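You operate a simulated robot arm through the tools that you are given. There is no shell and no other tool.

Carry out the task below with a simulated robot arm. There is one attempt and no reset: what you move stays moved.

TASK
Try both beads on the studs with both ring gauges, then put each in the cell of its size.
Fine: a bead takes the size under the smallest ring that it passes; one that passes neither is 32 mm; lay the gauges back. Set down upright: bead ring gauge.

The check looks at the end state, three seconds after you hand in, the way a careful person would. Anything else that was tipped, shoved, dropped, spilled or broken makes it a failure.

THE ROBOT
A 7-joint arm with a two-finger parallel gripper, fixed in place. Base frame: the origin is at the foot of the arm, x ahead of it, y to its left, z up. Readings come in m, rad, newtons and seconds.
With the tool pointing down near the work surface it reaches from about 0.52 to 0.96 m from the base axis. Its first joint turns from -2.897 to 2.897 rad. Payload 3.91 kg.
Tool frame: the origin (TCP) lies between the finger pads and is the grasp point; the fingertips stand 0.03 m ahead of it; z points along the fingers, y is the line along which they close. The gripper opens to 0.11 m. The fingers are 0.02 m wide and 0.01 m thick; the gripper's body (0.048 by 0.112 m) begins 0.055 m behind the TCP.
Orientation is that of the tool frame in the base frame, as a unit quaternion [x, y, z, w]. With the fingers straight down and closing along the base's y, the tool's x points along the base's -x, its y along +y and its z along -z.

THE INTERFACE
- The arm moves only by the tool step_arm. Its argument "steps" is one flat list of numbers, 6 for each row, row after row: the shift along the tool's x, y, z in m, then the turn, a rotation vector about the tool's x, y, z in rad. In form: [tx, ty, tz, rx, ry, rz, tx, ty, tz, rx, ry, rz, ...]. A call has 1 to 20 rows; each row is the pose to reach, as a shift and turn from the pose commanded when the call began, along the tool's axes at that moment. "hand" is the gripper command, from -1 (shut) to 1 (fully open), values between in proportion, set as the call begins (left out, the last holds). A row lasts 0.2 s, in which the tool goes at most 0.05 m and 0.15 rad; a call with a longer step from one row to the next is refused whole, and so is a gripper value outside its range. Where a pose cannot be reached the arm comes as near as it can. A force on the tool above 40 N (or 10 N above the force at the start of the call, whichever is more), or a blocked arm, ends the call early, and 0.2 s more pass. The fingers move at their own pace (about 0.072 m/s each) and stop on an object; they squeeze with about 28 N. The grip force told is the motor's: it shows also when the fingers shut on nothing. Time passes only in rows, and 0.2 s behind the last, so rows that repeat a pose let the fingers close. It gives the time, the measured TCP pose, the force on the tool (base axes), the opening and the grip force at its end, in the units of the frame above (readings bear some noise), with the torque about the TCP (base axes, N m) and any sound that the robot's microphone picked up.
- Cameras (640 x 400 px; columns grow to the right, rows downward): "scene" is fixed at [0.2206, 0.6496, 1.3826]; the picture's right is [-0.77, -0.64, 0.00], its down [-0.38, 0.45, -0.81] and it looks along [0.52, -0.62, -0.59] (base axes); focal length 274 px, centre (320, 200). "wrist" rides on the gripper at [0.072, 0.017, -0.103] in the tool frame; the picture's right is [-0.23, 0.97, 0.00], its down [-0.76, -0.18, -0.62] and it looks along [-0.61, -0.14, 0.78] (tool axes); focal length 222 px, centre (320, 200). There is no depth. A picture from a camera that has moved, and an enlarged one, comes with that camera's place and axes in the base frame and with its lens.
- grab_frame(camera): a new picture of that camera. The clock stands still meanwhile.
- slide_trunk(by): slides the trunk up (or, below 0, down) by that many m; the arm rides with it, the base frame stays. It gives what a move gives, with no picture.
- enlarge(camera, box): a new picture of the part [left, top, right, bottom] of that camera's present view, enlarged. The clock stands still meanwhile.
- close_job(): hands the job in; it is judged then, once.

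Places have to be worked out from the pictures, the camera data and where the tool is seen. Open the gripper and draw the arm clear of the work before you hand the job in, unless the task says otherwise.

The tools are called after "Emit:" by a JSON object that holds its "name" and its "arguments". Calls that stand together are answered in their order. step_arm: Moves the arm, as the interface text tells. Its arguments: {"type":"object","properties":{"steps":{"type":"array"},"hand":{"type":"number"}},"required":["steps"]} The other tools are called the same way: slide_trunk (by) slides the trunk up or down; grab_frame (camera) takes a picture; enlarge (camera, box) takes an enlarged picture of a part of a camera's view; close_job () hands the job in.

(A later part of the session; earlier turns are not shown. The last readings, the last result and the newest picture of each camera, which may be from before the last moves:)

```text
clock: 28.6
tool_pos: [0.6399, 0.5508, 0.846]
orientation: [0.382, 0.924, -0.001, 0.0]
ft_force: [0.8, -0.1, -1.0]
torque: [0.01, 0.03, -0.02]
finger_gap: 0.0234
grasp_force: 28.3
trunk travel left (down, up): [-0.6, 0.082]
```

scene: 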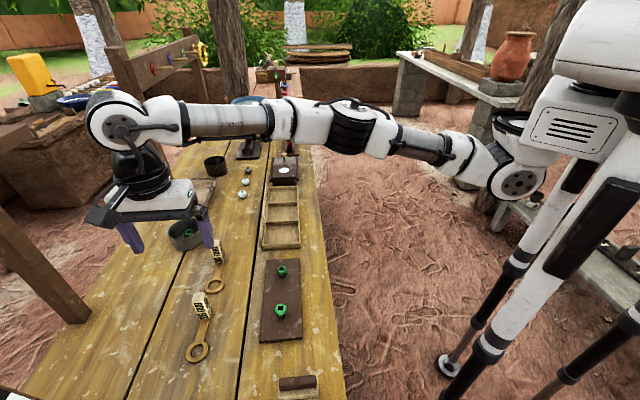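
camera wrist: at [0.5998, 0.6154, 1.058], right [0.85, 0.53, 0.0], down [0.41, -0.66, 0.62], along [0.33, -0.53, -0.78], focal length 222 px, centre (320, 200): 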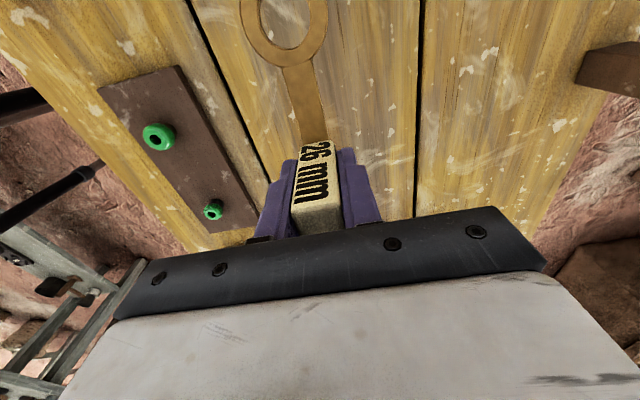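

Still hanging free at z≈0.846. I lower the last millimetre or so.

Emit:
{"name": "step_arm", "arguments": {"steps": [0, 0, 0.0005, 0, 0, 0, 0, 0, 0.001, 0, 0, 0, 0, 0, 0.001, 0, 0, 0]}}

Emit:
{"name": "grab_frame", "arguments": {"camera": "wrist"}}

```text
clock: 29.4
tool_pos: [0.6404, 0.5509, 0.845]
orientation: [0.383, 0.924, 0.001, 0.0]
ft_force: [1.1, 0.3, 3.7]
torque: [0.0, 0.11, 0.04]
finger_gap: 0.0234
grasp_force: 28.3
trunk travel left (down, up): [-0.6, 0.082]
```

```text
taken
camera wrist: at [0.5995, 0.6148, 0.949], right [0.85, 0.53, 0.0], down [0.41, -0.66, 0.62], along [0.33, -0.53, -0.78], focal length 222 px, centre (320, 200)
```

wrist: 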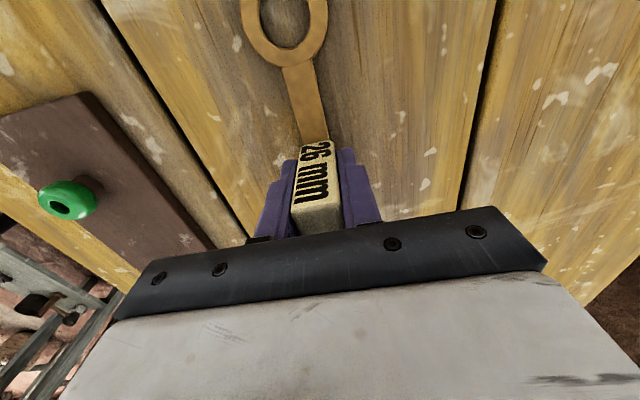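

The gauge touches the bench (3.7 N). I open the fingers to 6 cm and then rise clear of the block.

Emit:
{"name": "step_arm", "arguments": {"steps": [0, 0, 0, 0, 0, 0, 0, 0, 0, 0, 0, 0, 0, 0, 0, 0, 0, 0], "hand": 0.1}}

Emit:
{"name": "step_arm", "arguments": {"steps": [0, 0, -0.02, 0, 0, 0, 0, 0, -0.05, 0, 0, 0, 0, 0, -0.09, 0, 0, 0, 0, 0, -0.13, 0, 0, 0, 0, 0, -0.13, 0, 0, 0]}}

Emit:
{"name": "grab_frame", "arguments": {"camera": "wrist"}}

Emit:
{"name": "enlarge", "arguments": {"camera": "scene", "box": [160, 220, 320, 380]}}

```text
clock: 30.2
tool_pos: [0.64, 0.5502, 0.845]
orientation: [0.382, 0.924, 0.0, 0.0]
ft_force: [0.3, 0.5, 0.1]
torque: [0.03, -0.01, -0.01]
finger_gap: 0.0606
grasp_force: 0.2
trunk travel left (down, up): [-0.6, 0.082]
```

```text
clock: 31.4
tool_pos: [0.6393, 0.5492, 0.9734]
orientation: [0.382, 0.924, 0.0, 0.0]
ft_force: [-0.7, -0.4, 0.9]
torque: [-0.01, 0.0, 0.03]
finger_gap: 0.0604
grasp_force: 0.1
trunk travel left (down, up): [-0.6, 0.082]
```

```text
taken
camera wrist: at [0.5992, 0.6145, 1.0785], right [0.85, 0.53, 0.0], down [0.41, -0.66, 0.62], along [0.33, -0.53, -0.78], focal length 222 px, centre (320, 200)
```

wrist: 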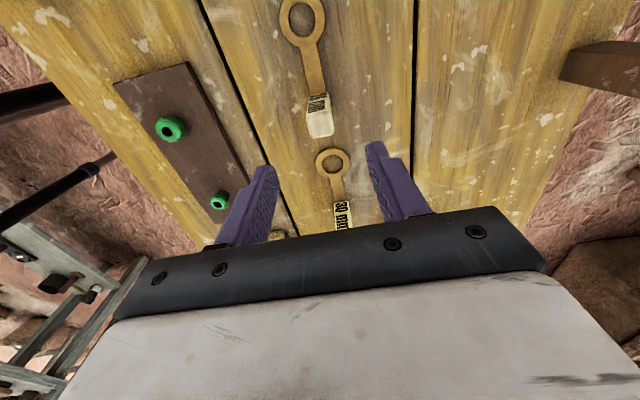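

```text
2.50 times, centred on (240, 300) of scene
camera zoom: at [0.2206, 0.6496, 1.3826], right [-0.77, -0.64, 0.0], down [-0.38, 0.45, -0.81], along [0.52, -0.62, -0.59], focal length 686 px, centre (520, -50)
```

zoom: 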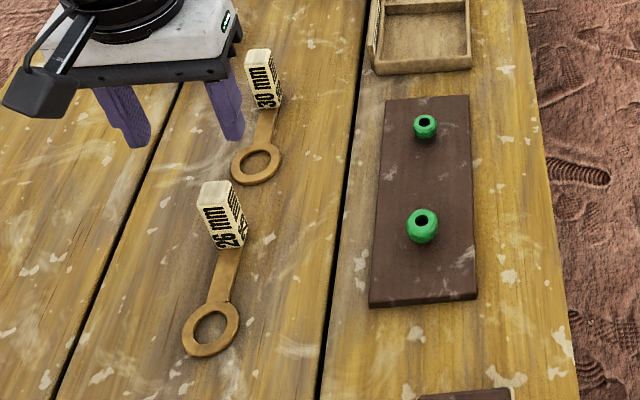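

The 26 gauge is back in place, standing upright. Next I move above the 30 mm gauge's block, near (0.752, 0.437), keeping the same orientation.

Emit:
{"name": "step_arm", "arguments": {"steps": [-0.03, 0, 0, 0, 0, 0, -0.065, 0, 0, 0, 0, 0, -0.1, -0.0005, 0, 0, 0, 0, -0.135, -0.001, 0, 0, 0, 0, -0.161, -0.0011, 0, 0, 0, 0, -0.161, -0.0011, 0, 0, 0, 0]}}

Emit:
{"name": "grab_frame", "arguments": {"camera": "wrist"}}

Emit:
{"name": "enlarge", "arguments": {"camera": "wrist", "box": [240, 80, 400, 180]}}

Emit:
{"name": "enlarge", "arguments": {"camera": "wrist", "box": [240, 0, 400, 100]}}

```text
clock: 32.8
tool_pos: [0.7536, 0.4342, 0.9759]
orientation: [0.382, 0.924, 0.0, 0.0]
ft_force: [0.8, 0.6, -0.4]
torque: [-0.01, 0.02, -0.02]
finger_gap: 0.0602
grasp_force: 0.0
trunk travel left (down, up): [-0.6, 0.082]
```

```text
taken
camera wrist: at [0.7132, 0.499, 1.0787], right [0.85, 0.53, 0.0], down [0.41, -0.66, 0.62], along [0.33, -0.53, -0.78], focal length 222 px, centre (320, 200)
```

wrist: 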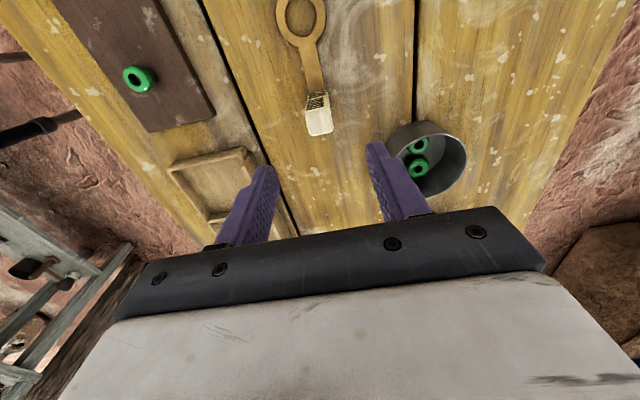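

```text
4.00 times, centred on (320, 130) of wrist
camera zoom: at [0.7132, 0.499, 1.0787], right [0.85, 0.53, 0.0], down [0.41, -0.66, 0.62], along [0.33, -0.53, -0.78], focal length 888 px, centre (320, 480)
```

zoom: 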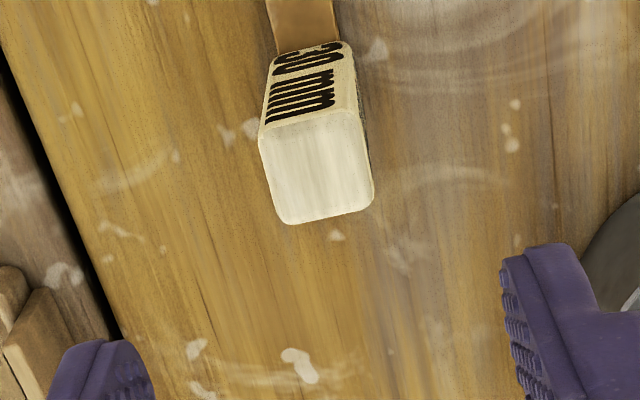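

```text
4.00 times, centred on (320, 50) of wrist
camera zoom: at [0.7132, 0.499, 1.0787], right [0.85, 0.53, 0.0], down [0.41, -0.66, 0.62], along [0.33, -0.53, -0.78], focal length 888 px, centre (320, 800)
```

zoom: 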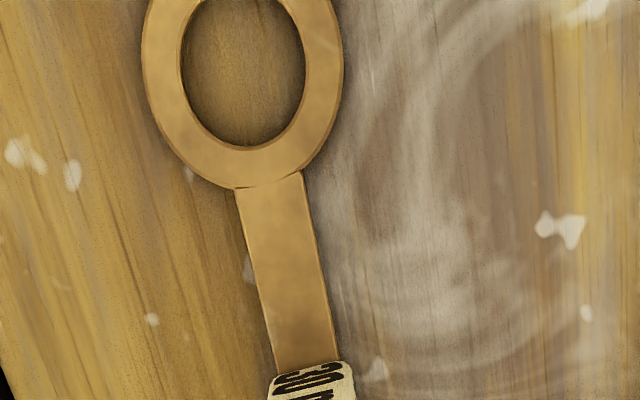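

The 30 gauge's block is at tool (0.0023, 0.0002) and its ring is in line with tool x. I shift 2 mm and lower around the block, then shut.

Emit:
{"name": "step_arm", "arguments": {"steps": [0.002, 0, 0.03, 0, 0, 0, 0.002, 0, 0.065, 0, 0, 0, 0.002, 0, 0.1, 0, 0, 0, 0.002, 0, 0.13, 0, 0, 0, 0.002, 0, 0.13, 0, 0, 0]}}

Emit:
{"name": "grab_frame", "arguments": {"camera": "wrist"}}

```text
clock: 34.0
tool_pos: [0.7516, 0.4381, 0.8438]
orientation: [0.382, 0.924, 0.0, 0.0]
ft_force: [-0.5, 0.3, -0.3]
torque: [0.0, 0.0, 0.03]
finger_gap: 0.0606
grasp_force: 0.1
trunk travel left (down, up): [-0.6, 0.082]
```

```text
taken
camera wrist: at [0.7112, 0.5017, 0.948], right [0.85, 0.53, 0.0], down [0.41, -0.66, 0.62], along [0.33, -0.53, -0.78], focal length 222 px, centre (320, 200)
```

wrist: 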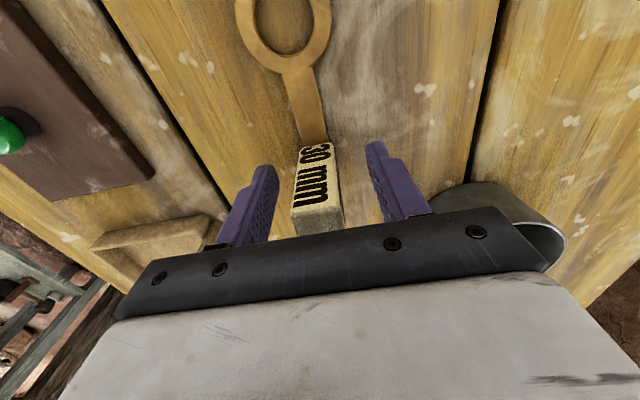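

The block stands centrally between the fingers. I shut the gripper and check.

Emit:
{"name": "step_arm", "arguments": {"steps": [0, 0, 0, 0, 0, 0, 0, 0, 0, 0, 0, 0, 0, 0, 0, 0, 0, 0, 0, 0, 0, 0, 0, 0], "hand": -1}}

Emit:
{"name": "step_arm", "arguments": {"steps": [0, 0, -0.01, 0, 0, 0, 0, 0, -0.03, 0, 0, 0, 0, 0, -0.06, 0, 0, 0, 0, 0, -0.09, 0, 0, 0, 0, 0, -0.11, 0, 0, 0, 0, 0, -0.11, 0, 0, 0]}}

Emit:
{"name": "grab_frame", "arguments": {"camera": "wrist"}}

Emit:
{"name": "enlarge", "arguments": {"camera": "wrist", "box": [230, 0, 340, 70]}}

```text
clock: 35.0
tool_pos: [0.7522, 0.4366, 0.8442]
orientation: [0.382, 0.924, 0.0, 0.0]
ft_force: [-0.7, -0.1, -0.1]
torque: [-0.05, 0.01, 0.04]
finger_gap: 0.0234
grasp_force: 27.9
trunk travel left (down, up): [-0.6, 0.082]
```

```text
clock: 36.4
tool_pos: [0.7523, 0.4371, 0.9554]
orientation: [0.381, 0.924, -0.001, 0.0]
ft_force: [0.0, 0.2, -0.9]
torque: [-0.01, -0.01, 0.0]
finger_gap: 0.0237
grasp_force: 28.3
trunk travel left (down, up): [-0.6, 0.082]
```

```text
taken
camera wrist: at [0.7112, 0.5015, 1.0583], right [0.85, 0.53, 0.0], down [0.41, -0.66, 0.62], along [0.33, -0.53, -0.78], focal length 222 px, centre (320, 200)
```

wrist: 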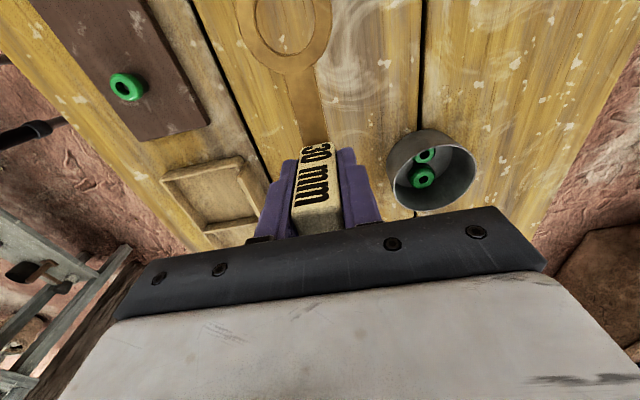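

```text
5.71 times, centred on (285, 35) of wrist
camera zoom: at [0.7112, 0.5015, 1.0583], right [0.85, 0.53, 0.0], down [0.41, -0.66, 0.62], along [0.33, -0.53, -0.78], focal length 1269 px, centre (520, 1143)
```

zoom: 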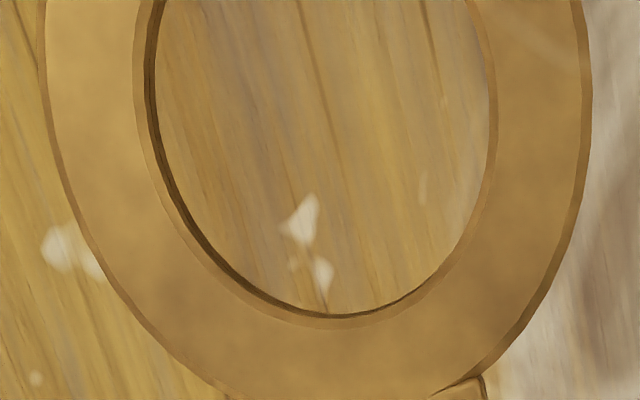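

Gauge 30 is held well; its ring centre lies near tool (0.0766, 0.000). I swing it 90° and hover it over bead B first.

Emit:
{"name": "step_arm", "arguments": {"steps": [0.0052, -0.0072, 0, 0, 0, -0.1208, 0.0104, -0.0144, 0, 0, 0, -0.2417, 0.0156, -0.0215, 0, 0, 0, -0.3625, 0.0208, -0.0287, 0, 0, 0, -0.4833, 0.026, -0.0359, 0, 0, 0, -0.6042, 0.0312, -0.0431, 0, 0, 0, -0.725, 0.0365, -0.0502, 0, 0, 0, -0.8458, 0.0417, -0.0574, 0, 0, 0, -0.9667, 0.0469, -0.0646, 0, 0, 0, -1.0875, 0.0521, -0.0718, 0, 0, 0, -1.2083, 0.0573, -0.0789, 0, 0, 0, -1.3292, 0.0625, -0.0861, 0, 0, 0, -1.45, 0.0677, -0.0933, 0, 0, 0, -1.5708, 0.0677, -0.0933, 0, 0, 0, -1.5708]}}

Emit:
{"name": "enlarge", "arguments": {"camera": "wrist", "box": [230, 0, 340, 70]}}

Emit:
{"name": "grab_frame", "arguments": {"camera": "scene"}}

```text
clock: 39.4
tool_pos: [0.6374, 0.4186, 0.9544]
orientation: [-0.384, 0.923, -0.001, 0.0]
ft_force: [-0.7, 0.1, -1.9]
torque: [0.03, 0.01, 0.0]
finger_gap: 0.024
grasp_force: 27.8
trunk travel left (down, up): [-0.6, 0.082]
```

```text
5.71 times, centred on (285, 35) of wrist
camera zoom: at [0.5734, 0.381, 1.0582], right [-0.53, 0.85, 0.0], down [0.66, 0.41, 0.62], along [0.53, 0.33, -0.78], focal length 1269 px, centre (520, 1143)
```

zoom: 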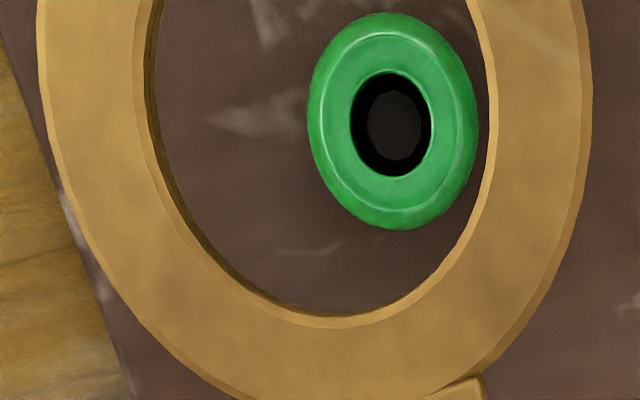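

```text
taken
```

scene: 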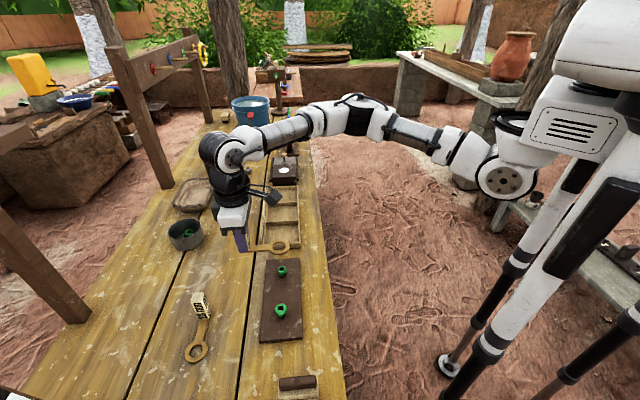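

The bead is aligned with the 30 ring centre (tool 0.0768, 0.0002). I lower to just above and check.

Emit:
{"name": "step_arm", "arguments": {"steps": [0, 0, 0.025, 0, 0, 0, 0, 0, 0.05, 0, 0, 0, 0, 0, 0.065, 0, 0, 0, 0, 0, 0.072, 0, 0, 0, 0, 0, 0.075, 0, 0, 0, 0, 0, 0.077, 0, 0, 0, 0, 0, 0.077, 0, 0, 0]}}

Emit:
{"name": "enlarge", "arguments": {"camera": "wrist", "box": [230, 0, 340, 70]}}

```text
clock: 41.0
tool_pos: [0.6374, 0.4192, 0.8764]
orientation: [-0.384, 0.923, 0.0, 0.0]
ft_force: [0.7, -0.5, -0.1]
torque: [0.01, -0.01, -0.01]
finger_gap: 0.0236
grasp_force: 27.7
trunk travel left (down, up): [-0.6, 0.082]
```

```text
5.71 times, centred on (285, 35) of wrist
camera zoom: at [0.5736, 0.3811, 0.9814], right [-0.53, 0.85, 0.0], down [0.66, 0.41, 0.62], along [0.53, 0.33, -0.78], focal length 1269 px, centre (520, 1143)
```

zoom: 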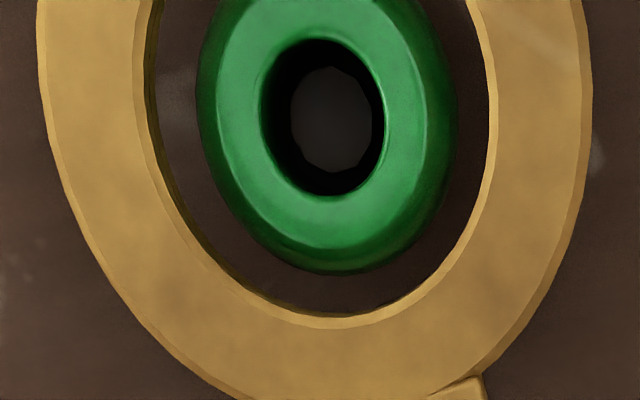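

The bead is centred with generous clearance all round. I lower 14 mm more in small rows to pass it through.

Emit:
{"name": "step_arm", "arguments": {"steps": [0, 0, 0.0015, 0, 0, 0, 0, 0, 0.003, 0, 0, 0, 0, 0, 0.0045, 0, 0, 0, 0, 0, 0.006, 0, 0, 0, 0, 0, 0.0075, 0, 0, 0, 0, 0, 0.009, 0, 0, 0, 0, 0, 0.0105, 0, 0, 0, 0, 0, 0.012, 0, 0, 0, 0, 0, 0.014, 0, 0, 0]}}

Emit:
{"name": "enlarge", "arguments": {"camera": "wrist", "box": [230, 0, 340, 70]}}

Emit:
{"name": "enlarge", "arguments": {"camera": "scene", "box": [255, 245, 305, 285]}}

```text
clock: 43.0
tool_pos: [0.6381, 0.4185, 0.8632]
orientation: [-0.383, 0.924, 0.0, 0.001]
ft_force: [0.1, 0.5, -1.2]
torque: [0.04, -0.03, -0.01]
finger_gap: 0.0236
grasp_force: 27.9
trunk travel left (down, up): [-0.6, 0.082]
```

```text
5.71 times, centred on (285, 35) of wrist
camera zoom: at [0.5736, 0.381, 0.9672], right [-0.53, 0.85, 0.0], down [0.66, 0.41, 0.62], along [0.53, 0.33, -0.78], focal length 1269 px, centre (520, 1143)
```

zoom: 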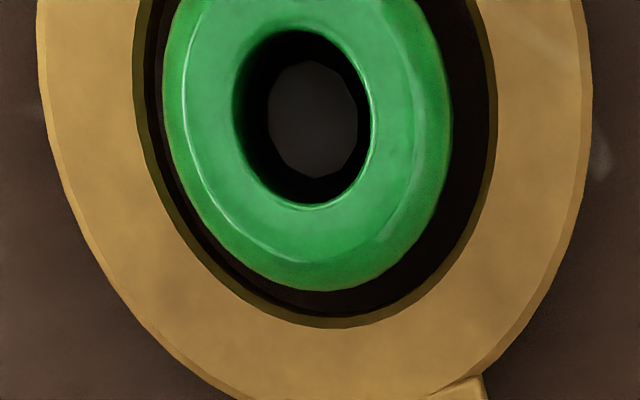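

```text
10.00 times, centred on (280, 265) of scene
camera zoom: at [0.2206, 0.6496, 1.3826], right [-0.77, -0.64, 0.0], down [-0.38, 0.45, -0.81], along [0.52, -0.62, -0.59], focal length 2744 px, centre (720, -450)
```

zoom: 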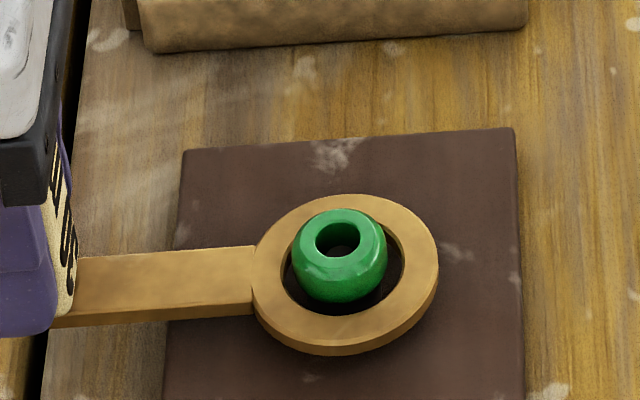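

Bead B passes the 30 ring freely, as expected. I rise and carry the ring over to bead A.

Emit:
{"name": "step_arm", "arguments": {"steps": [0, 0, -0.005, 0, 0, 0, 0, 0, -0.012, 0, 0, 0, 0, 0, -0.02, 0, 0, 0, 0, 0, -0.045, 0, 0, 0, 0, 0, -0.075, 0, 0, 0, 0, 0, -0.091, 0, 0, 0, 0, 0.03, -0.091, 0, 0, 0, 0, 0.06, -0.091, 0, 0, 0, 0, 0.09, -0.091, 0, 0, 0, 0.0001, 0.1107, -0.091, 0, 0, 0, 0.0001, 0.1107, -0.091, 0, 0, 0]}}

Emit:
{"name": "enlarge", "arguments": {"camera": "wrist", "box": [230, 0, 340, 70]}}

Emit:
{"name": "enlarge", "arguments": {"camera": "scene", "box": [210, 220, 330, 340]}}

```text
clock: 45.4
tool_pos: [0.5579, 0.4972, 0.9528]
orientation: [-0.384, 0.923, 0.0, 0.001]
ft_force: [0.1, 0.7, -0.1]
torque: [0.03, 0.0, -0.01]
finger_gap: 0.0236
grasp_force: 28.1
trunk travel left (down, up): [-0.6, 0.082]
```

```text
5.71 times, centred on (285, 35) of wrist
camera zoom: at [0.4949, 0.4588, 1.0575], right [-0.53, 0.85, 0.0], down [0.66, 0.41, 0.62], along [0.53, 0.33, -0.78], focal length 1269 px, centre (520, 1143)
```

zoom: 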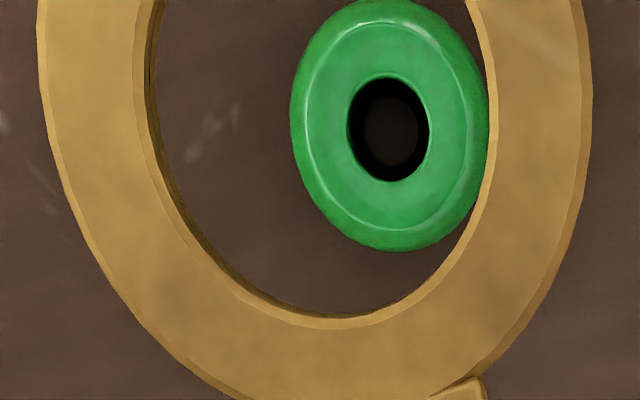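

```text
3.33 times, centred on (270, 280) of scene
camera zoom: at [0.2206, 0.6496, 1.3826], right [-0.77, -0.64, 0.0], down [-0.38, 0.45, -0.81], along [0.52, -0.62, -0.59], focal length 915 px, centre (487, -67)
```

zoom: 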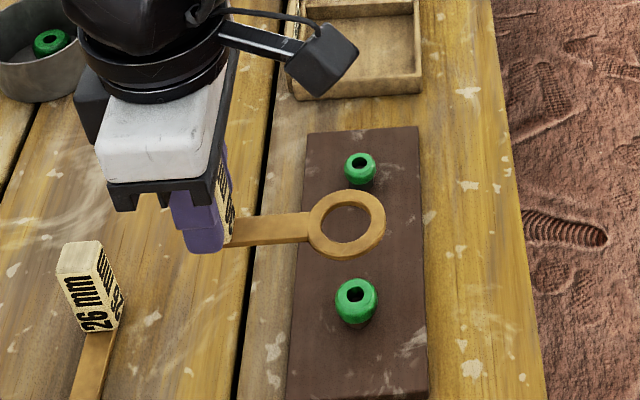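

Bead A's hole is at tool (0.0764, -0.0003), a hair off. I shift 0.4 mm and lower to just around the bead's crown.

Emit:
{"name": "step_arm", "arguments": {"steps": [-0.0001, -0.0003, 0.025, 0, 0, 0, -0.0001, -0.0003, 0.05, 0, 0, 0, -0.0001, -0.0003, 0.065, 0, 0, 0, -0.0001, -0.0003, 0.07, 0, 0, 0, -0.0001, -0.0003, 0.073, 0, 0, 0, -0.0001, -0.0003, 0.075, 0, 0, 0, -0.0001, -0.0003, 0.075, 0, 0, 0]}}

Emit:
{"name": "enlarge", "arguments": {"camera": "wrist", "box": [230, 0, 340, 70]}}

Emit:
{"name": "enlarge", "arguments": {"camera": "scene", "box": [255, 285, 305, 325]}}

```text
clock: 47.0
tool_pos: [0.5593, 0.4978, 0.8791]
orientation: [-0.384, 0.923, 0.0, -0.001]
ft_force: [-0.6, -0.3, -1.0]
torque: [0.03, -0.04, 0.04]
finger_gap: 0.0237
grasp_force: 28.3
trunk travel left (down, up): [-0.6, 0.082]
```

```text
5.71 times, centred on (285, 35) of wrist
camera zoom: at [0.4954, 0.4591, 0.983], right [-0.53, 0.85, 0.0], down [0.66, 0.41, 0.62], along [0.53, 0.33, -0.78], focal length 1269 px, centre (520, 1143)
```

zoom: 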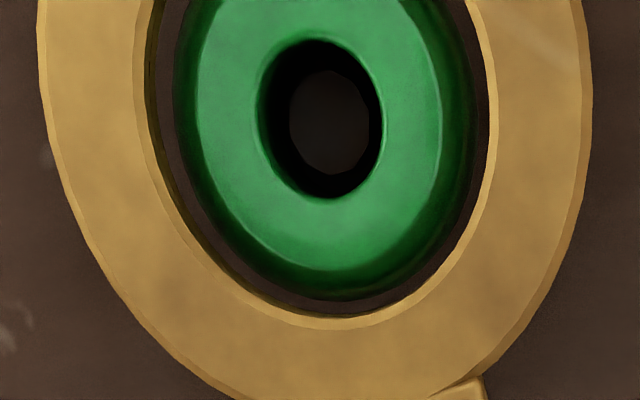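

```text
10.00 times, centred on (280, 305) of scene
camera zoom: at [0.2206, 0.6496, 1.3826], right [-0.77, -0.64, 0.0], down [-0.38, 0.45, -0.81], along [0.52, -0.62, -0.59], focal length 2744 px, centre (720, -850)
```

zoom: 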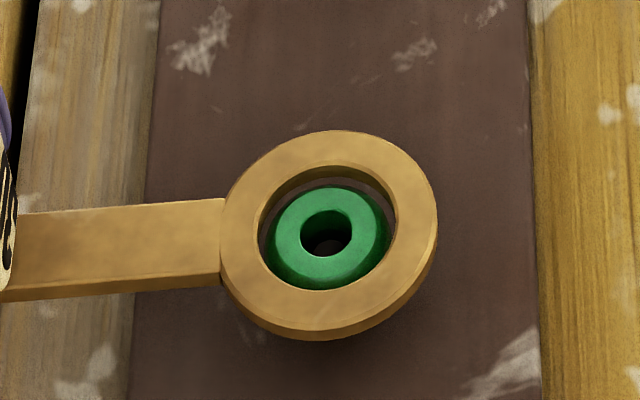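

Bead A sits centrally in the 30 ring with a thin even gap. I lower in 1 mm rows watching the force.

Emit:
{"name": "step_arm", "arguments": {"steps": [0, 0, 0.001, 0, 0, 0, 0, 0, 0.002, 0, 0, 0, 0, 0, 0.003, 0, 0, 0, 0, 0, 0.004, 0, 0, 0, 0, 0, 0.005, 0, 0, 0, 0, 0, 0.006, 0, 0, 0]}}

Emit:
{"name": "enlarge", "arguments": {"camera": "wrist", "box": [230, 0, 340, 70]}}

Emit:
{"name": "enlarge", "arguments": {"camera": "scene", "box": [255, 285, 305, 325]}}

```text
clock: 48.4
tool_pos: [0.5601, 0.4969, 0.8739]
orientation: [-0.383, 0.924, -0.001, 0.001]
ft_force: [0.8, 0.1, -1.3]
torque: [0.01, -0.01, -0.02]
finger_gap: 0.0236
grasp_force: 28.4
trunk travel left (down, up): [-0.6, 0.082]
```

```text
5.71 times, centred on (285, 35) of wrist
camera zoom: at [0.4956, 0.4591, 0.9771], right [-0.53, 0.85, 0.0], down [0.66, 0.41, 0.62], along [0.53, 0.33, -0.78], focal length 1269 px, centre (520, 1143)
```

zoom: 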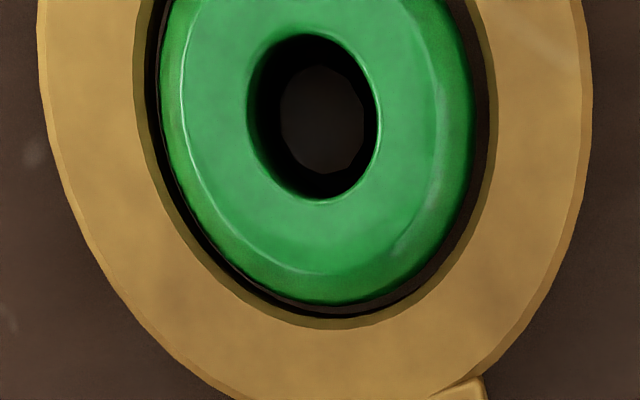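

```text
10.00 times, centred on (280, 305) of scene
camera zoom: at [0.2206, 0.6496, 1.3826], right [-0.77, -0.64, 0.0], down [-0.38, 0.45, -0.81], along [0.52, -0.62, -0.59], focal length 2744 px, centre (720, -850)
```

zoom: 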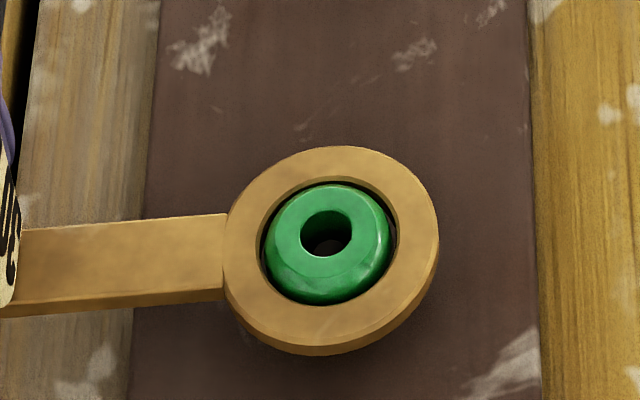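

The 30 ring is sliding over bead A with no force; the gap is slightly larger on the right. I shift 0.4 mm and continue down 10 mm.

Emit:
{"name": "step_arm", "arguments": {"steps": [0, -0.0004, 0, 0, 0, 0, 0, -0.0004, 0.001, 0, 0, 0, 0, -0.0004, 0.002, 0, 0, 0, 0, -0.0004, 0.003, 0, 0, 0, 0, -0.0004, 0.004, 0, 0, 0, 0, -0.0004, 0.005, 0, 0, 0, 0, -0.0004, 0.006, 0, 0, 0, 0, -0.0004, 0.007, 0, 0, 0, 0, -0.0004, 0.008, 0, 0, 0, 0, -0.0004, 0.01, 0, 0, 0]}}

Emit:
{"name": "enlarge", "arguments": {"camera": "wrist", "box": [230, 0, 340, 70]}}

Emit:
{"name": "enlarge", "arguments": {"camera": "scene", "box": [255, 285, 305, 325]}}

```text
clock: 50.6
tool_pos: [0.5602, 0.4972, 0.8632]
orientation: [-0.384, 0.924, 0.0, 0.0]
ft_force: [-0.3, 0.4, -1.3]
torque: [0.01, -0.03, 0.0]
finger_gap: 0.0237
grasp_force: 28.6
trunk travel left (down, up): [-0.6, 0.082]
```

```text
5.71 times, centred on (285, 35) of wrist
camera zoom: at [0.4956, 0.459, 0.967], right [-0.53, 0.85, 0.0], down [0.66, 0.41, 0.62], along [0.53, 0.33, -0.78], focal length 1269 px, centre (520, 1143)
```

zoom: 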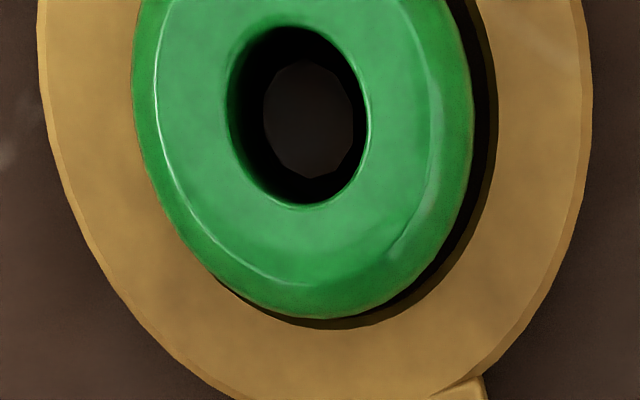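

```text
10.00 times, centred on (280, 305) of scene
camera zoom: at [0.2206, 0.6496, 1.3826], right [-0.77, -0.64, 0.0], down [-0.38, 0.45, -0.81], along [0.52, -0.62, -0.59], focal length 2744 px, centre (720, -850)
```

zoom: 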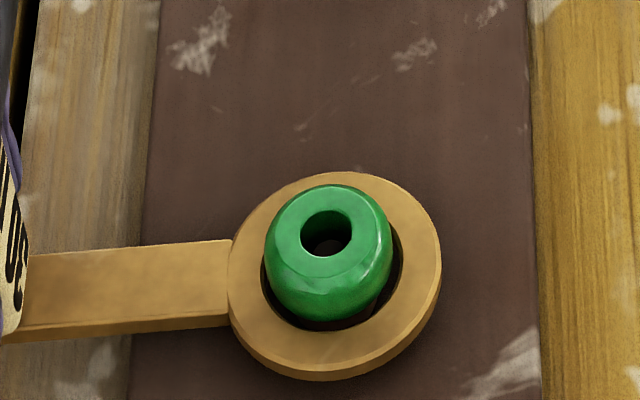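

Bead A passes the 30 ring but not the 26, so it belongs to the middle size; bead B passes the 26, so the smallest. I lift the gauge straight up off bead A.

Emit:
{"name": "step_arm", "arguments": {"steps": [0, 0, -0.002, 0, 0, 0, 0, 0, -0.005, 0, 0, 0, 0, 0, -0.008, 0, 0, 0, 0, 0, -0.012, 0, 0, 0, 0, 0, -0.02, 0, 0, 0, 0, 0, -0.045, 0, 0, 0, 0, 0, -0.075, 0, 0, 0, 0, 0, -0.091, 0, 0, 0, 0, 0, -0.091, 0, 0, 0]}}

Emit:
{"name": "enlarge", "arguments": {"camera": "scene", "box": [210, 220, 330, 340]}}

```text
clock: 52.6
tool_pos: [0.5607, 0.4983, 0.9553]
orientation: [-0.383, 0.924, 0.0, -0.001]
ft_force: [-0.5, -0.6, -1.7]
torque: [-0.01, -0.02, 0.02]
finger_gap: 0.0235
grasp_force: 27.7
trunk travel left (down, up): [-0.6, 0.082]
```

```text
3.33 times, centred on (270, 280) of scene
camera zoom: at [0.2206, 0.6496, 1.3826], right [-0.77, -0.64, 0.0], down [-0.38, 0.45, -0.81], along [0.52, -0.62, -0.59], focal length 915 px, centre (487, -67)
```

zoom: 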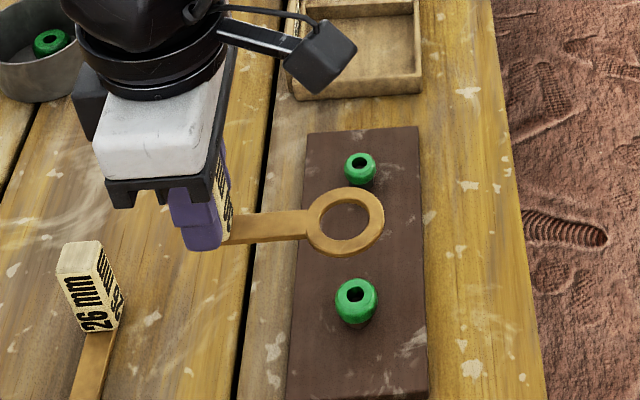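

Both beads remain on their studs. I swing the 30 gauge back over its own place.

Emit:
{"name": "step_arm", "arguments": {"steps": [-0.0067, -0.0127, 0, 0, 0, 0.1122, -0.0133, -0.0254, 0, 0, 0, 0.2244, -0.02, -0.0381, 0, 0, 0, 0.3366, -0.0267, -0.0508, 0, 0, 0, 0.4488, -0.0333, -0.0635, 0, 0, 0, 0.561, -0.04, -0.0762, 0, 0, 0, 0.6732, -0.0467, -0.0889, 0, 0, 0, 0.7854, -0.0533, -0.1015, 0, 0, 0, 0.8976, -0.06, -0.1142, 0, 0, 0, 1.0098, -0.0666, -0.1269, 0, 0, 0, 1.122, -0.0733, -0.1396, 0, 0, 0, 1.2342, -0.08, -0.1523, 0, 0, 0, 1.3464, -0.0866, -0.165, 0, 0, 0, 1.4586, -0.0933, -0.1777, 0, 0, 0, 1.5708, -0.0933, -0.1777, 0, 0, 0, 1.5708]}}

Emit:
{"name": "grab_frame", "arguments": {"camera": "wrist"}}

```text
clock: 55.8
tool_pos: [0.7515, 0.4374, 0.9519]
orientation: [0.383, 0.924, 0.0, 0.0]
ft_force: [0.5, 0.1, -0.9]
torque: [-0.05, -0.01, 0.03]
finger_gap: 0.0236
grasp_force: 28.2
trunk travel left (down, up): [-0.6, 0.082]
```

```text
taken
camera wrist: at [0.7114, 0.502, 1.0577], right [0.85, 0.53, 0.0], down [0.41, -0.66, 0.62], along [0.33, -0.53, -0.78], focal length 222 px, centre (320, 200)
```

wrist: 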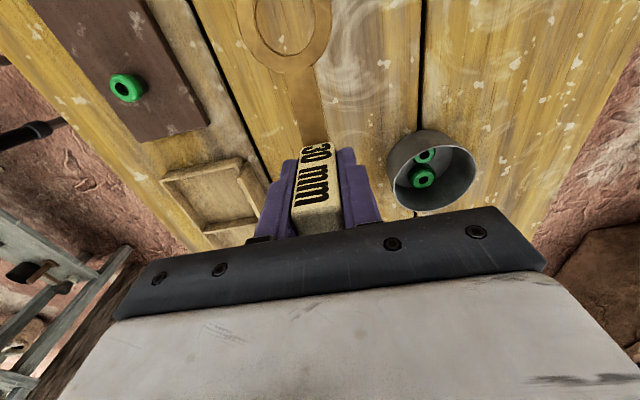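

The view matches the one after lifting this gauge. I lower 0.109 m with slow final rows.

Emit:
{"name": "step_arm", "arguments": {"steps": [0, 0, 0.03, 0, 0, 0, 0, 0, 0.06, 0, 0, 0, 0, 0, 0.085, 0, 0, 0, 0, 0, 0.098, 0, 0, 0, 0, 0, 0.102, 0, 0, 0, 0, 0, 0.105, 0, 0, 0, 0, 0, 0.107, 0, 0, 0, 0, 0, 0.108, 0, 0, 0, 0, 0, 0.109, 0, 0, 0, 0, 0, 0.1095, 0, 0, 0]}}

```text
clock: 58.0
tool_pos: [0.7516, 0.4382, 0.8454]
orientation: [0.382, 0.924, 0.0, 0.0]
ft_force: [0.2, 0.0, -0.9]
torque: [-0.01, -0.02, 0.04]
finger_gap: 0.0238
grasp_force: 27.7
trunk travel left (down, up): [-0.6, 0.082]
```

Still hanging by the force reading. I lower one more millimetre to find contact.

Emit:
{"name": "step_arm", "arguments": {"steps": [0, 0, 0.0005, 0, 0, 0, 0, 0, 0.001, 0, 0, 0, 0, 0, 0.001, 0, 0, 0]}}

```text
clock: 58.8
tool_pos: [0.7521, 0.4384, 0.8443]
orientation: [0.382, 0.924, 0.0, 0.0]
ft_force: [0.0, -0.4, 1.8]
torque: [0.05, 0.19, 0.04]
finger_gap: 0.0236
grasp_force: 28.5
trunk travel left (down, up): [-0.6, 0.082]
```

Contact shows at about 2 N. I open to 6 cm and rise straight clear.

Emit:
{"name": "step_arm", "arguments": {"steps": [0, 0, 0, 0, 0, 0, 0, 0, 0, 0, 0, 0, 0, 0, 0, 0, 0, 0], "hand": 0.1}}

Emit:
{"name": "step_arm", "arguments": {"steps": [0, 0, -0.02, 0, 0, 0, 0, 0, -0.05, 0, 0, 0, 0, 0, -0.09, 0, 0, 0, 0, 0, -0.13, 0, 0, 0, 0, 0, -0.16, 0, 0, 0, 0, 0, -0.16, 0, 0, 0]}}

Emit:
{"name": "grab_frame", "arguments": {"camera": "wrist"}}

Emit:
{"name": "enlarge", "arguments": {"camera": "scene", "box": [160, 180, 340, 380]}}

```text
clock: 59.6
tool_pos: [0.753, 0.4367, 0.8442]
orientation: [0.381, 0.924, 0.001, 0.0]
ft_force: [0.5, -0.1, 0.0]
torque: [0.05, 0.01, -0.05]
finger_gap: 0.0605
grasp_force: 0.0
trunk travel left (down, up): [-0.6, 0.082]
```

```text
clock: 61.0
tool_pos: [0.7519, 0.4371, 1.0052]
orientation: [0.382, 0.924, 0.001, 0.0]
ft_force: [0.4, -0.2, 0.5]
torque: [-0.02, 0.02, 0.02]
finger_gap: 0.0605
grasp_force: 0.1
trunk travel left (down, up): [-0.6, 0.082]
```

```text
taken
camera wrist: at [0.711, 0.5019, 1.109], right [0.85, 0.53, 0.0], down [0.41, -0.66, 0.62], along [0.33, -0.53, -0.78], focal length 222 px, centre (320, 200)
```

wrist: 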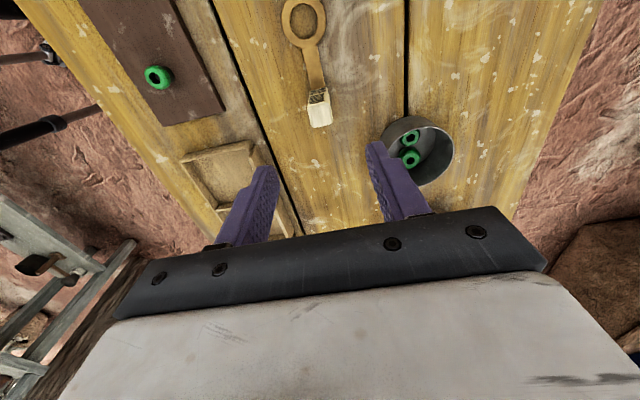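

```text
2.00 times, centred on (250, 280) of scene
camera zoom: at [0.2206, 0.6496, 1.3826], right [-0.77, -0.64, 0.0], down [-0.38, 0.45, -0.81], along [0.52, -0.62, -0.59], focal length 549 px, centre (460, 40)
```

zoom: 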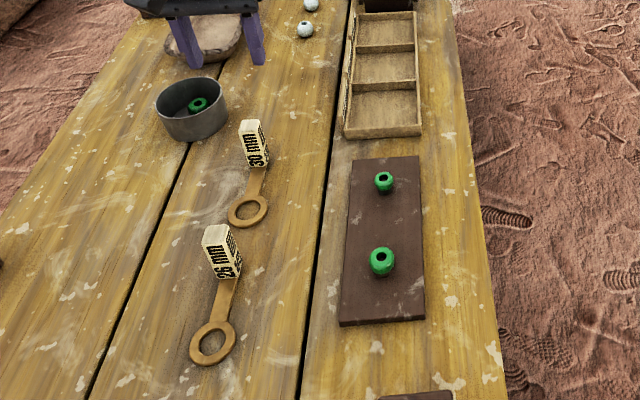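

Both gauges lie back where they were, upright. Now I need the cell labels on the tray's side; I enlarge the scene view of the tray and the wrist view.

Emit:
{"name": "enlarge", "arguments": {"camera": "scene", "box": [250, 175, 315, 255]}}

Emit:
{"name": "enlarge", "arguments": {"camera": "wrist", "box": [160, 120, 320, 240]}}

```text
5.00 times, centred on (282, 215) of scene
camera zoom: at [0.2206, 0.6496, 1.3826], right [-0.77, -0.64, 0.0], down [-0.38, 0.45, -0.81], along [0.52, -0.62, -0.59], focal length 1372 px, centre (508, 125)
```

zoom: 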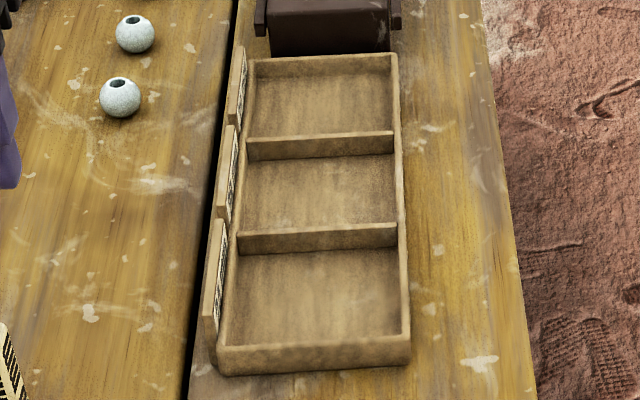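

```text
3.33 times, centred on (240, 180) of wrist
camera zoom: at [0.711, 0.5019, 1.109], right [0.85, 0.53, 0.0], down [0.41, -0.66, 0.62], along [0.33, -0.53, -0.78], focal length 740 px, centre (587, 267)
```

zoom: 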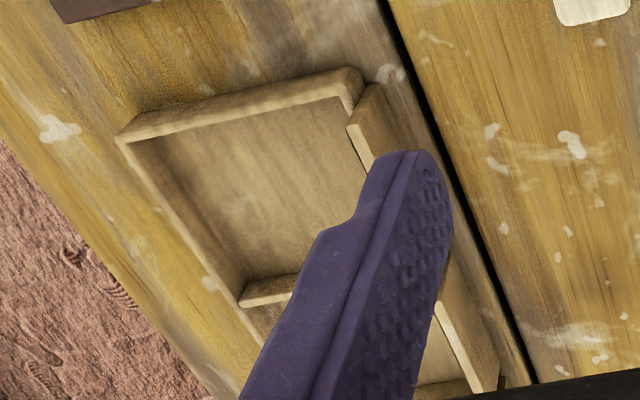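

The label plates stand along the far wall facing the robot's side. I move above the near side of the tray with the wrist camera looking across it, fingers wide, to read them.

Emit:
{"name": "step_arm", "arguments": {"steps": [-0.0091, -0.0168, -0.0035, 0, 0, -0.1208, -0.0183, -0.0336, -0.0069, 0, 0, -0.2417, -0.0274, -0.0504, -0.0104, 0, 0, -0.3625, -0.0365, -0.0672, -0.0138, 0, 0, -0.4833, -0.0457, -0.084, -0.0173, 0, 0, -0.6042, -0.0548, -0.1008, -0.0208, 0, 0, -0.725, -0.0639, -0.1175, -0.0242, 0, 0, -0.8458, -0.073, -0.1343, -0.0277, 0, 0, -0.9667, -0.0822, -0.1511, -0.0312, 0, 0, -1.0875, -0.0913, -0.1679, -0.0346, 0, 0, -1.2083, -0.1004, -0.1847, -0.0381, 0, 0, -1.3292, -0.1096, -0.2015, -0.0415, 0, 0, -1.45, -0.1187, -0.2183, -0.045, 0, 0, -1.5708, -0.1187, -0.2183, -0.045, 0, 0, -1.5708], "hand": 1}}

Emit:
{"name": "grab_frame", "arguments": {"camera": "wrist"}}

Emit:
{"name": "enlarge", "arguments": {"camera": "wrist", "box": [180, 100, 420, 220]}}

```text
clock: 64.0
tool_pos: [0.6812, 0.1984, 1.0489]
orientation: [-0.384, 0.923, 0.0, 0.0]
ft_force: [0.7, 0.0, -0.4]
torque: [0.0, 0.0, -0.01]
finger_gap: 0.11
grasp_force: 0.1
trunk travel left (down, up): [-0.6, 0.082]
```

```text
taken
camera wrist: at [0.6172, 0.1605, 1.1526], right [-0.53, 0.85, 0.0], down [0.66, 0.41, 0.62], along [0.53, 0.33, -0.78], focal length 222 px, centre (320, 200)
```

wrist: 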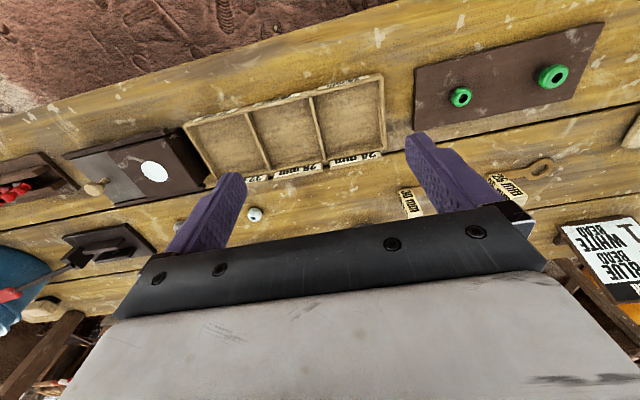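

```text
2.67 times, centred on (300, 160) of wrist
camera zoom: at [0.6172, 0.1605, 1.1526], right [-0.53, 0.85, 0.0], down [0.66, 0.41, 0.62], along [0.53, 0.33, -0.78], focal length 592 px, centre (373, 307)
```

zoom: 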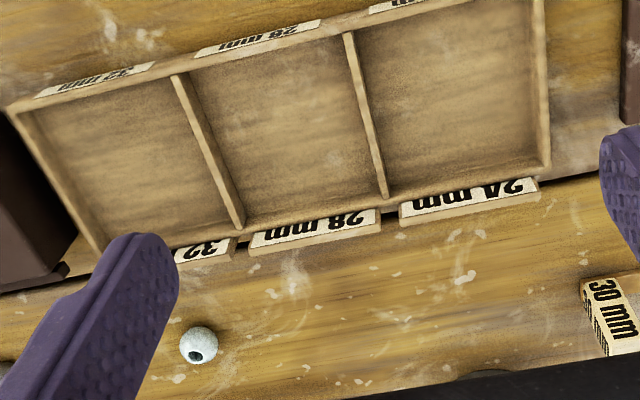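

The labels read 24 mm (cell nearest the board), 28 mm (middle), 32 mm (far). So bead B goes in the near cell and bead A in the middle one. I move above bead B with the fingers at 6 cm and check the alignment.

Emit:
{"name": "step_arm", "arguments": {"steps": [-0.006, 0.0233, 0.015, 0, 0, 0, -0.0121, 0.0466, 0.03, 0, 0, 0, -0.0181, 0.0699, 0.045, 0, 0, 0, -0.0242, 0.0932, 0.06, 0, 0, 0, -0.0302, 0.1166, 0.075, 0, 0, 0, -0.0363, 0.1399, 0.09, 0, 0, 0, -0.0423, 0.1632, 0.105, 0, 0, 0, -0.0484, 0.1865, 0.12, 0, 0, 0, -0.0484, 0.1865, 0.12, 0, 0, 0], "hand": 0.1}}

Emit:
{"name": "grab_frame", "arguments": {"camera": "wrist"}}

Emit:
{"name": "enlarge", "arguments": {"camera": "wrist", "box": [240, 80, 400, 180]}}

```text
clock: 66.0
tool_pos: [0.5818, 0.3658, 0.9291]
orientation: [-0.382, 0.924, 0.0, 0.0]
ft_force: [-0.1, -0.6, -0.5]
torque: [-0.01, -0.03, 0.01]
finger_gap: 0.0604
grasp_force: 0.1
trunk travel left (down, up): [-0.6, 0.082]
```

```text
taken
camera wrist: at [0.5186, 0.3274, 1.0333], right [-0.53, 0.85, 0.0], down [0.66, 0.41, 0.62], along [0.53, 0.33, -0.78], focal length 222 px, centre (320, 200)
```

wrist: 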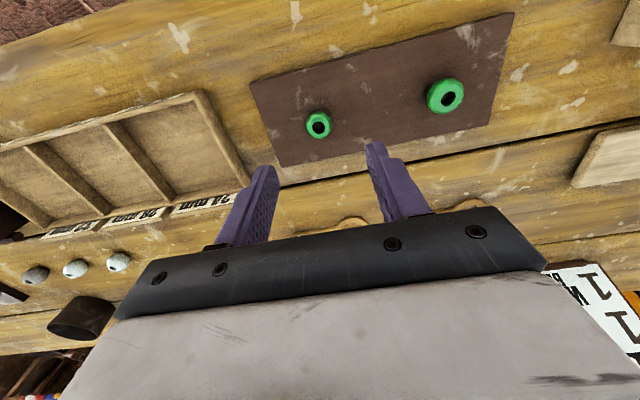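

```text
4.00 times, centred on (320, 130) of wrist
camera zoom: at [0.5186, 0.3274, 1.0333], right [-0.53, 0.85, 0.0], down [0.66, 0.41, 0.62], along [0.53, 0.33, -0.78], focal length 888 px, centre (320, 480)
```

zoom: 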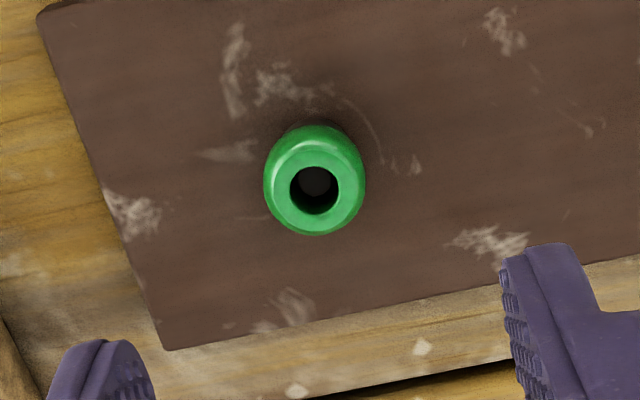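

Bead B is at tool (0.0012, -0.001). I correct for that and lower so that the fingertips are around z=0.825, at the bead's waist.

Emit:
{"name": "step_arm", "arguments": {"steps": [0.001, -0.001, 0.02, 0, 0, 0, 0.001, -0.001, 0.04, 0, 0, 0, 0.001, -0.001, 0.06, 0, 0, 0, 0.001, -0.001, 0.07, 0, 0, 0, 0.001, -0.001, 0.075, 0, 0, 0, 0.001, -0.001, 0.075, 0, 0, 0]}}

Emit:
{"name": "enlarge", "arguments": {"camera": "wrist", "box": [220, 100, 420, 225]}}

Emit:
{"name": "enlarge", "arguments": {"camera": "scene", "box": [245, 235, 315, 285]}}

```text
clock: 67.4
tool_pos: [0.5826, 0.3633, 0.8536]
orientation: [-0.383, 0.924, 0.0, 0.0]
ft_force: [0.8, -0.4, 0.5]
torque: [0.0, -0.01, 0.03]
finger_gap: 0.0603
grasp_force: 0.1
trunk travel left (down, up): [-0.6, 0.082]
```

```text
3.20 times, centred on (320, 162) of wrist
camera zoom: at [0.5188, 0.3256, 0.9576], right [-0.53, 0.85, 0.0], down [0.66, 0.41, 0.62], along [0.53, 0.33, -0.78], focal length 711 px, centre (320, 320)
```

zoom: 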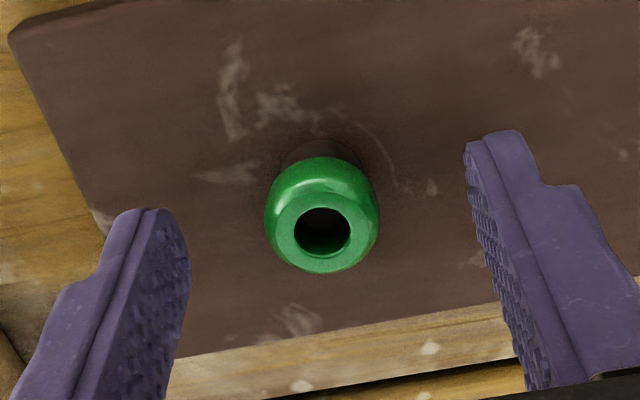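

```text
8.00 times, centred on (280, 260) of scene
camera zoom: at [0.2206, 0.6496, 1.3826], right [-0.77, -0.64, 0.0], down [-0.38, 0.45, -0.81], along [0.52, -0.62, -0.59], focal length 2195 px, centre (640, -280)
```

zoom: 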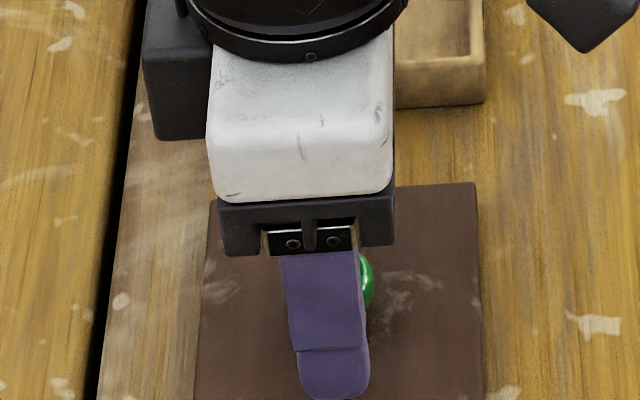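

The bead sits midway between the fingers. I shut the gripper and read the gap.

Emit:
{"name": "step_arm", "arguments": {"steps": [0, 0, 0, 0, 0, 0, 0, 0, 0, 0, 0, 0, 0, 0, 0, 0, 0, 0, 0, 0, 0, 0, 0, 0], "hand": -1}}

Emit:
{"name": "enlarge", "arguments": {"camera": "wrist", "box": [220, 100, 420, 225]}}

```text
clock: 68.4
tool_pos: [0.5826, 0.3637, 0.8542]
orientation: [-0.383, 0.924, 0.0, 0.0]
ft_force: [-0.3, 0.5, -0.1]
torque: [-0.02, -0.04, 0.01]
finger_gap: 0.0219
grasp_force: 28.1
trunk travel left (down, up): [-0.6, 0.082]
```

```text
3.20 times, centred on (320, 162) of wrist
camera zoom: at [0.5188, 0.3255, 0.9578], right [-0.53, 0.85, 0.0], down [0.66, 0.41, 0.62], along [0.53, 0.33, -0.78], focal length 711 px, centre (320, 320)
```

zoom: 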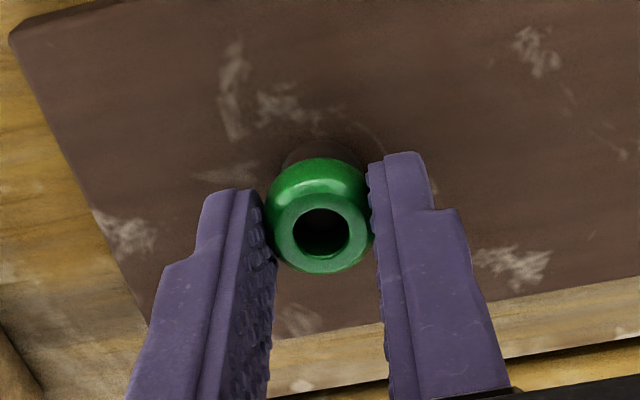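

The gap reads 21.9 mm while the bead should be about 24 mm, so I think the fingertips are gripping above its waist. I reopen, lower 6 mm and grip again.

Emit:
{"name": "step_arm", "arguments": {"steps": [0, 0, 0, 0, 0, 0, 0, 0, 0, 0, 0, 0, 0, 0, 0.003, 0, 0, 0, 0, 0, 0.006, 0, 0, 0, 0, 0, 0.006, 0, 0, 0], "hand": -0.2}}

Emit:
{"name": "enlarge", "arguments": {"camera": "wrist", "box": [220, 100, 420, 225]}}

```text
clock: 69.6
tool_pos: [0.5829, 0.363, 0.8474]
orientation: [-0.384, 0.923, 0.0, 0.0]
ft_force: [-0.2, -0.8, -0.5]
torque: [0.01, 0.0, 0.01]
finger_gap: 0.0439
grasp_force: 0.1
trunk travel left (down, up): [-0.6, 0.082]
```

```text
3.20 times, centred on (320, 162) of wrist
camera zoom: at [0.5193, 0.3258, 0.9516], right [-0.53, 0.85, 0.0], down [0.66, 0.41, 0.62], along [0.53, 0.33, -0.78], focal length 711 px, centre (320, 320)
```

zoom: 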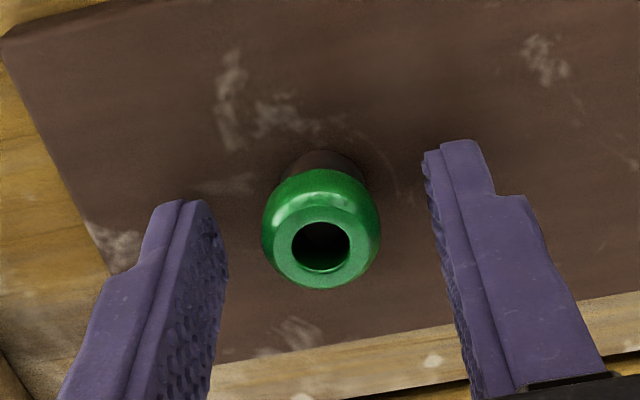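

The fingertips now reach lower past the bead's waist, still free of the board. I shut the gripper again.

Emit:
{"name": "step_arm", "arguments": {"steps": [0, 0, 0, 0, 0, 0, 0, 0, 0, 0, 0, 0, 0, 0, 0, 0, 0, 0, 0, 0, 0, 0, 0, 0], "hand": -1}}

Emit:
{"name": "enlarge", "arguments": {"camera": "wrist", "box": [220, 100, 420, 225]}}

```text
clock: 70.6
tool_pos: [0.5834, 0.3641, 0.8478]
orientation: [-0.384, 0.923, 0.001, 0.0]
ft_force: [-1.2, 0.1, -0.6]
torque: [0.01, 0.04, 0.01]
finger_gap: 0.022
grasp_force: 27.8
trunk travel left (down, up): [-0.6, 0.082]
```

```text
3.20 times, centred on (320, 162) of wrist
camera zoom: at [0.5192, 0.3257, 0.9516], right [-0.53, 0.85, 0.0], down [0.66, 0.41, 0.62], along [0.53, 0.33, -0.78], focal length 711 px, centre (320, 320)
```

zoom: 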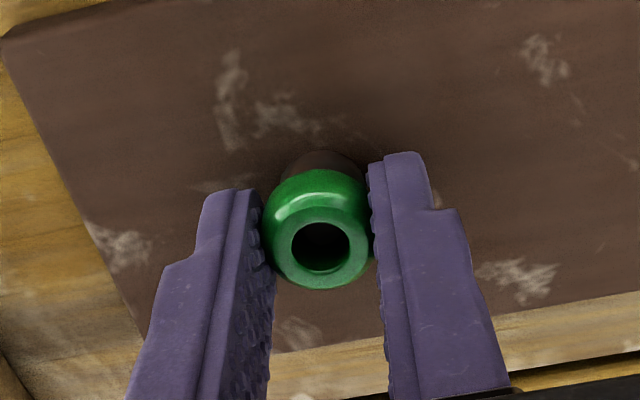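

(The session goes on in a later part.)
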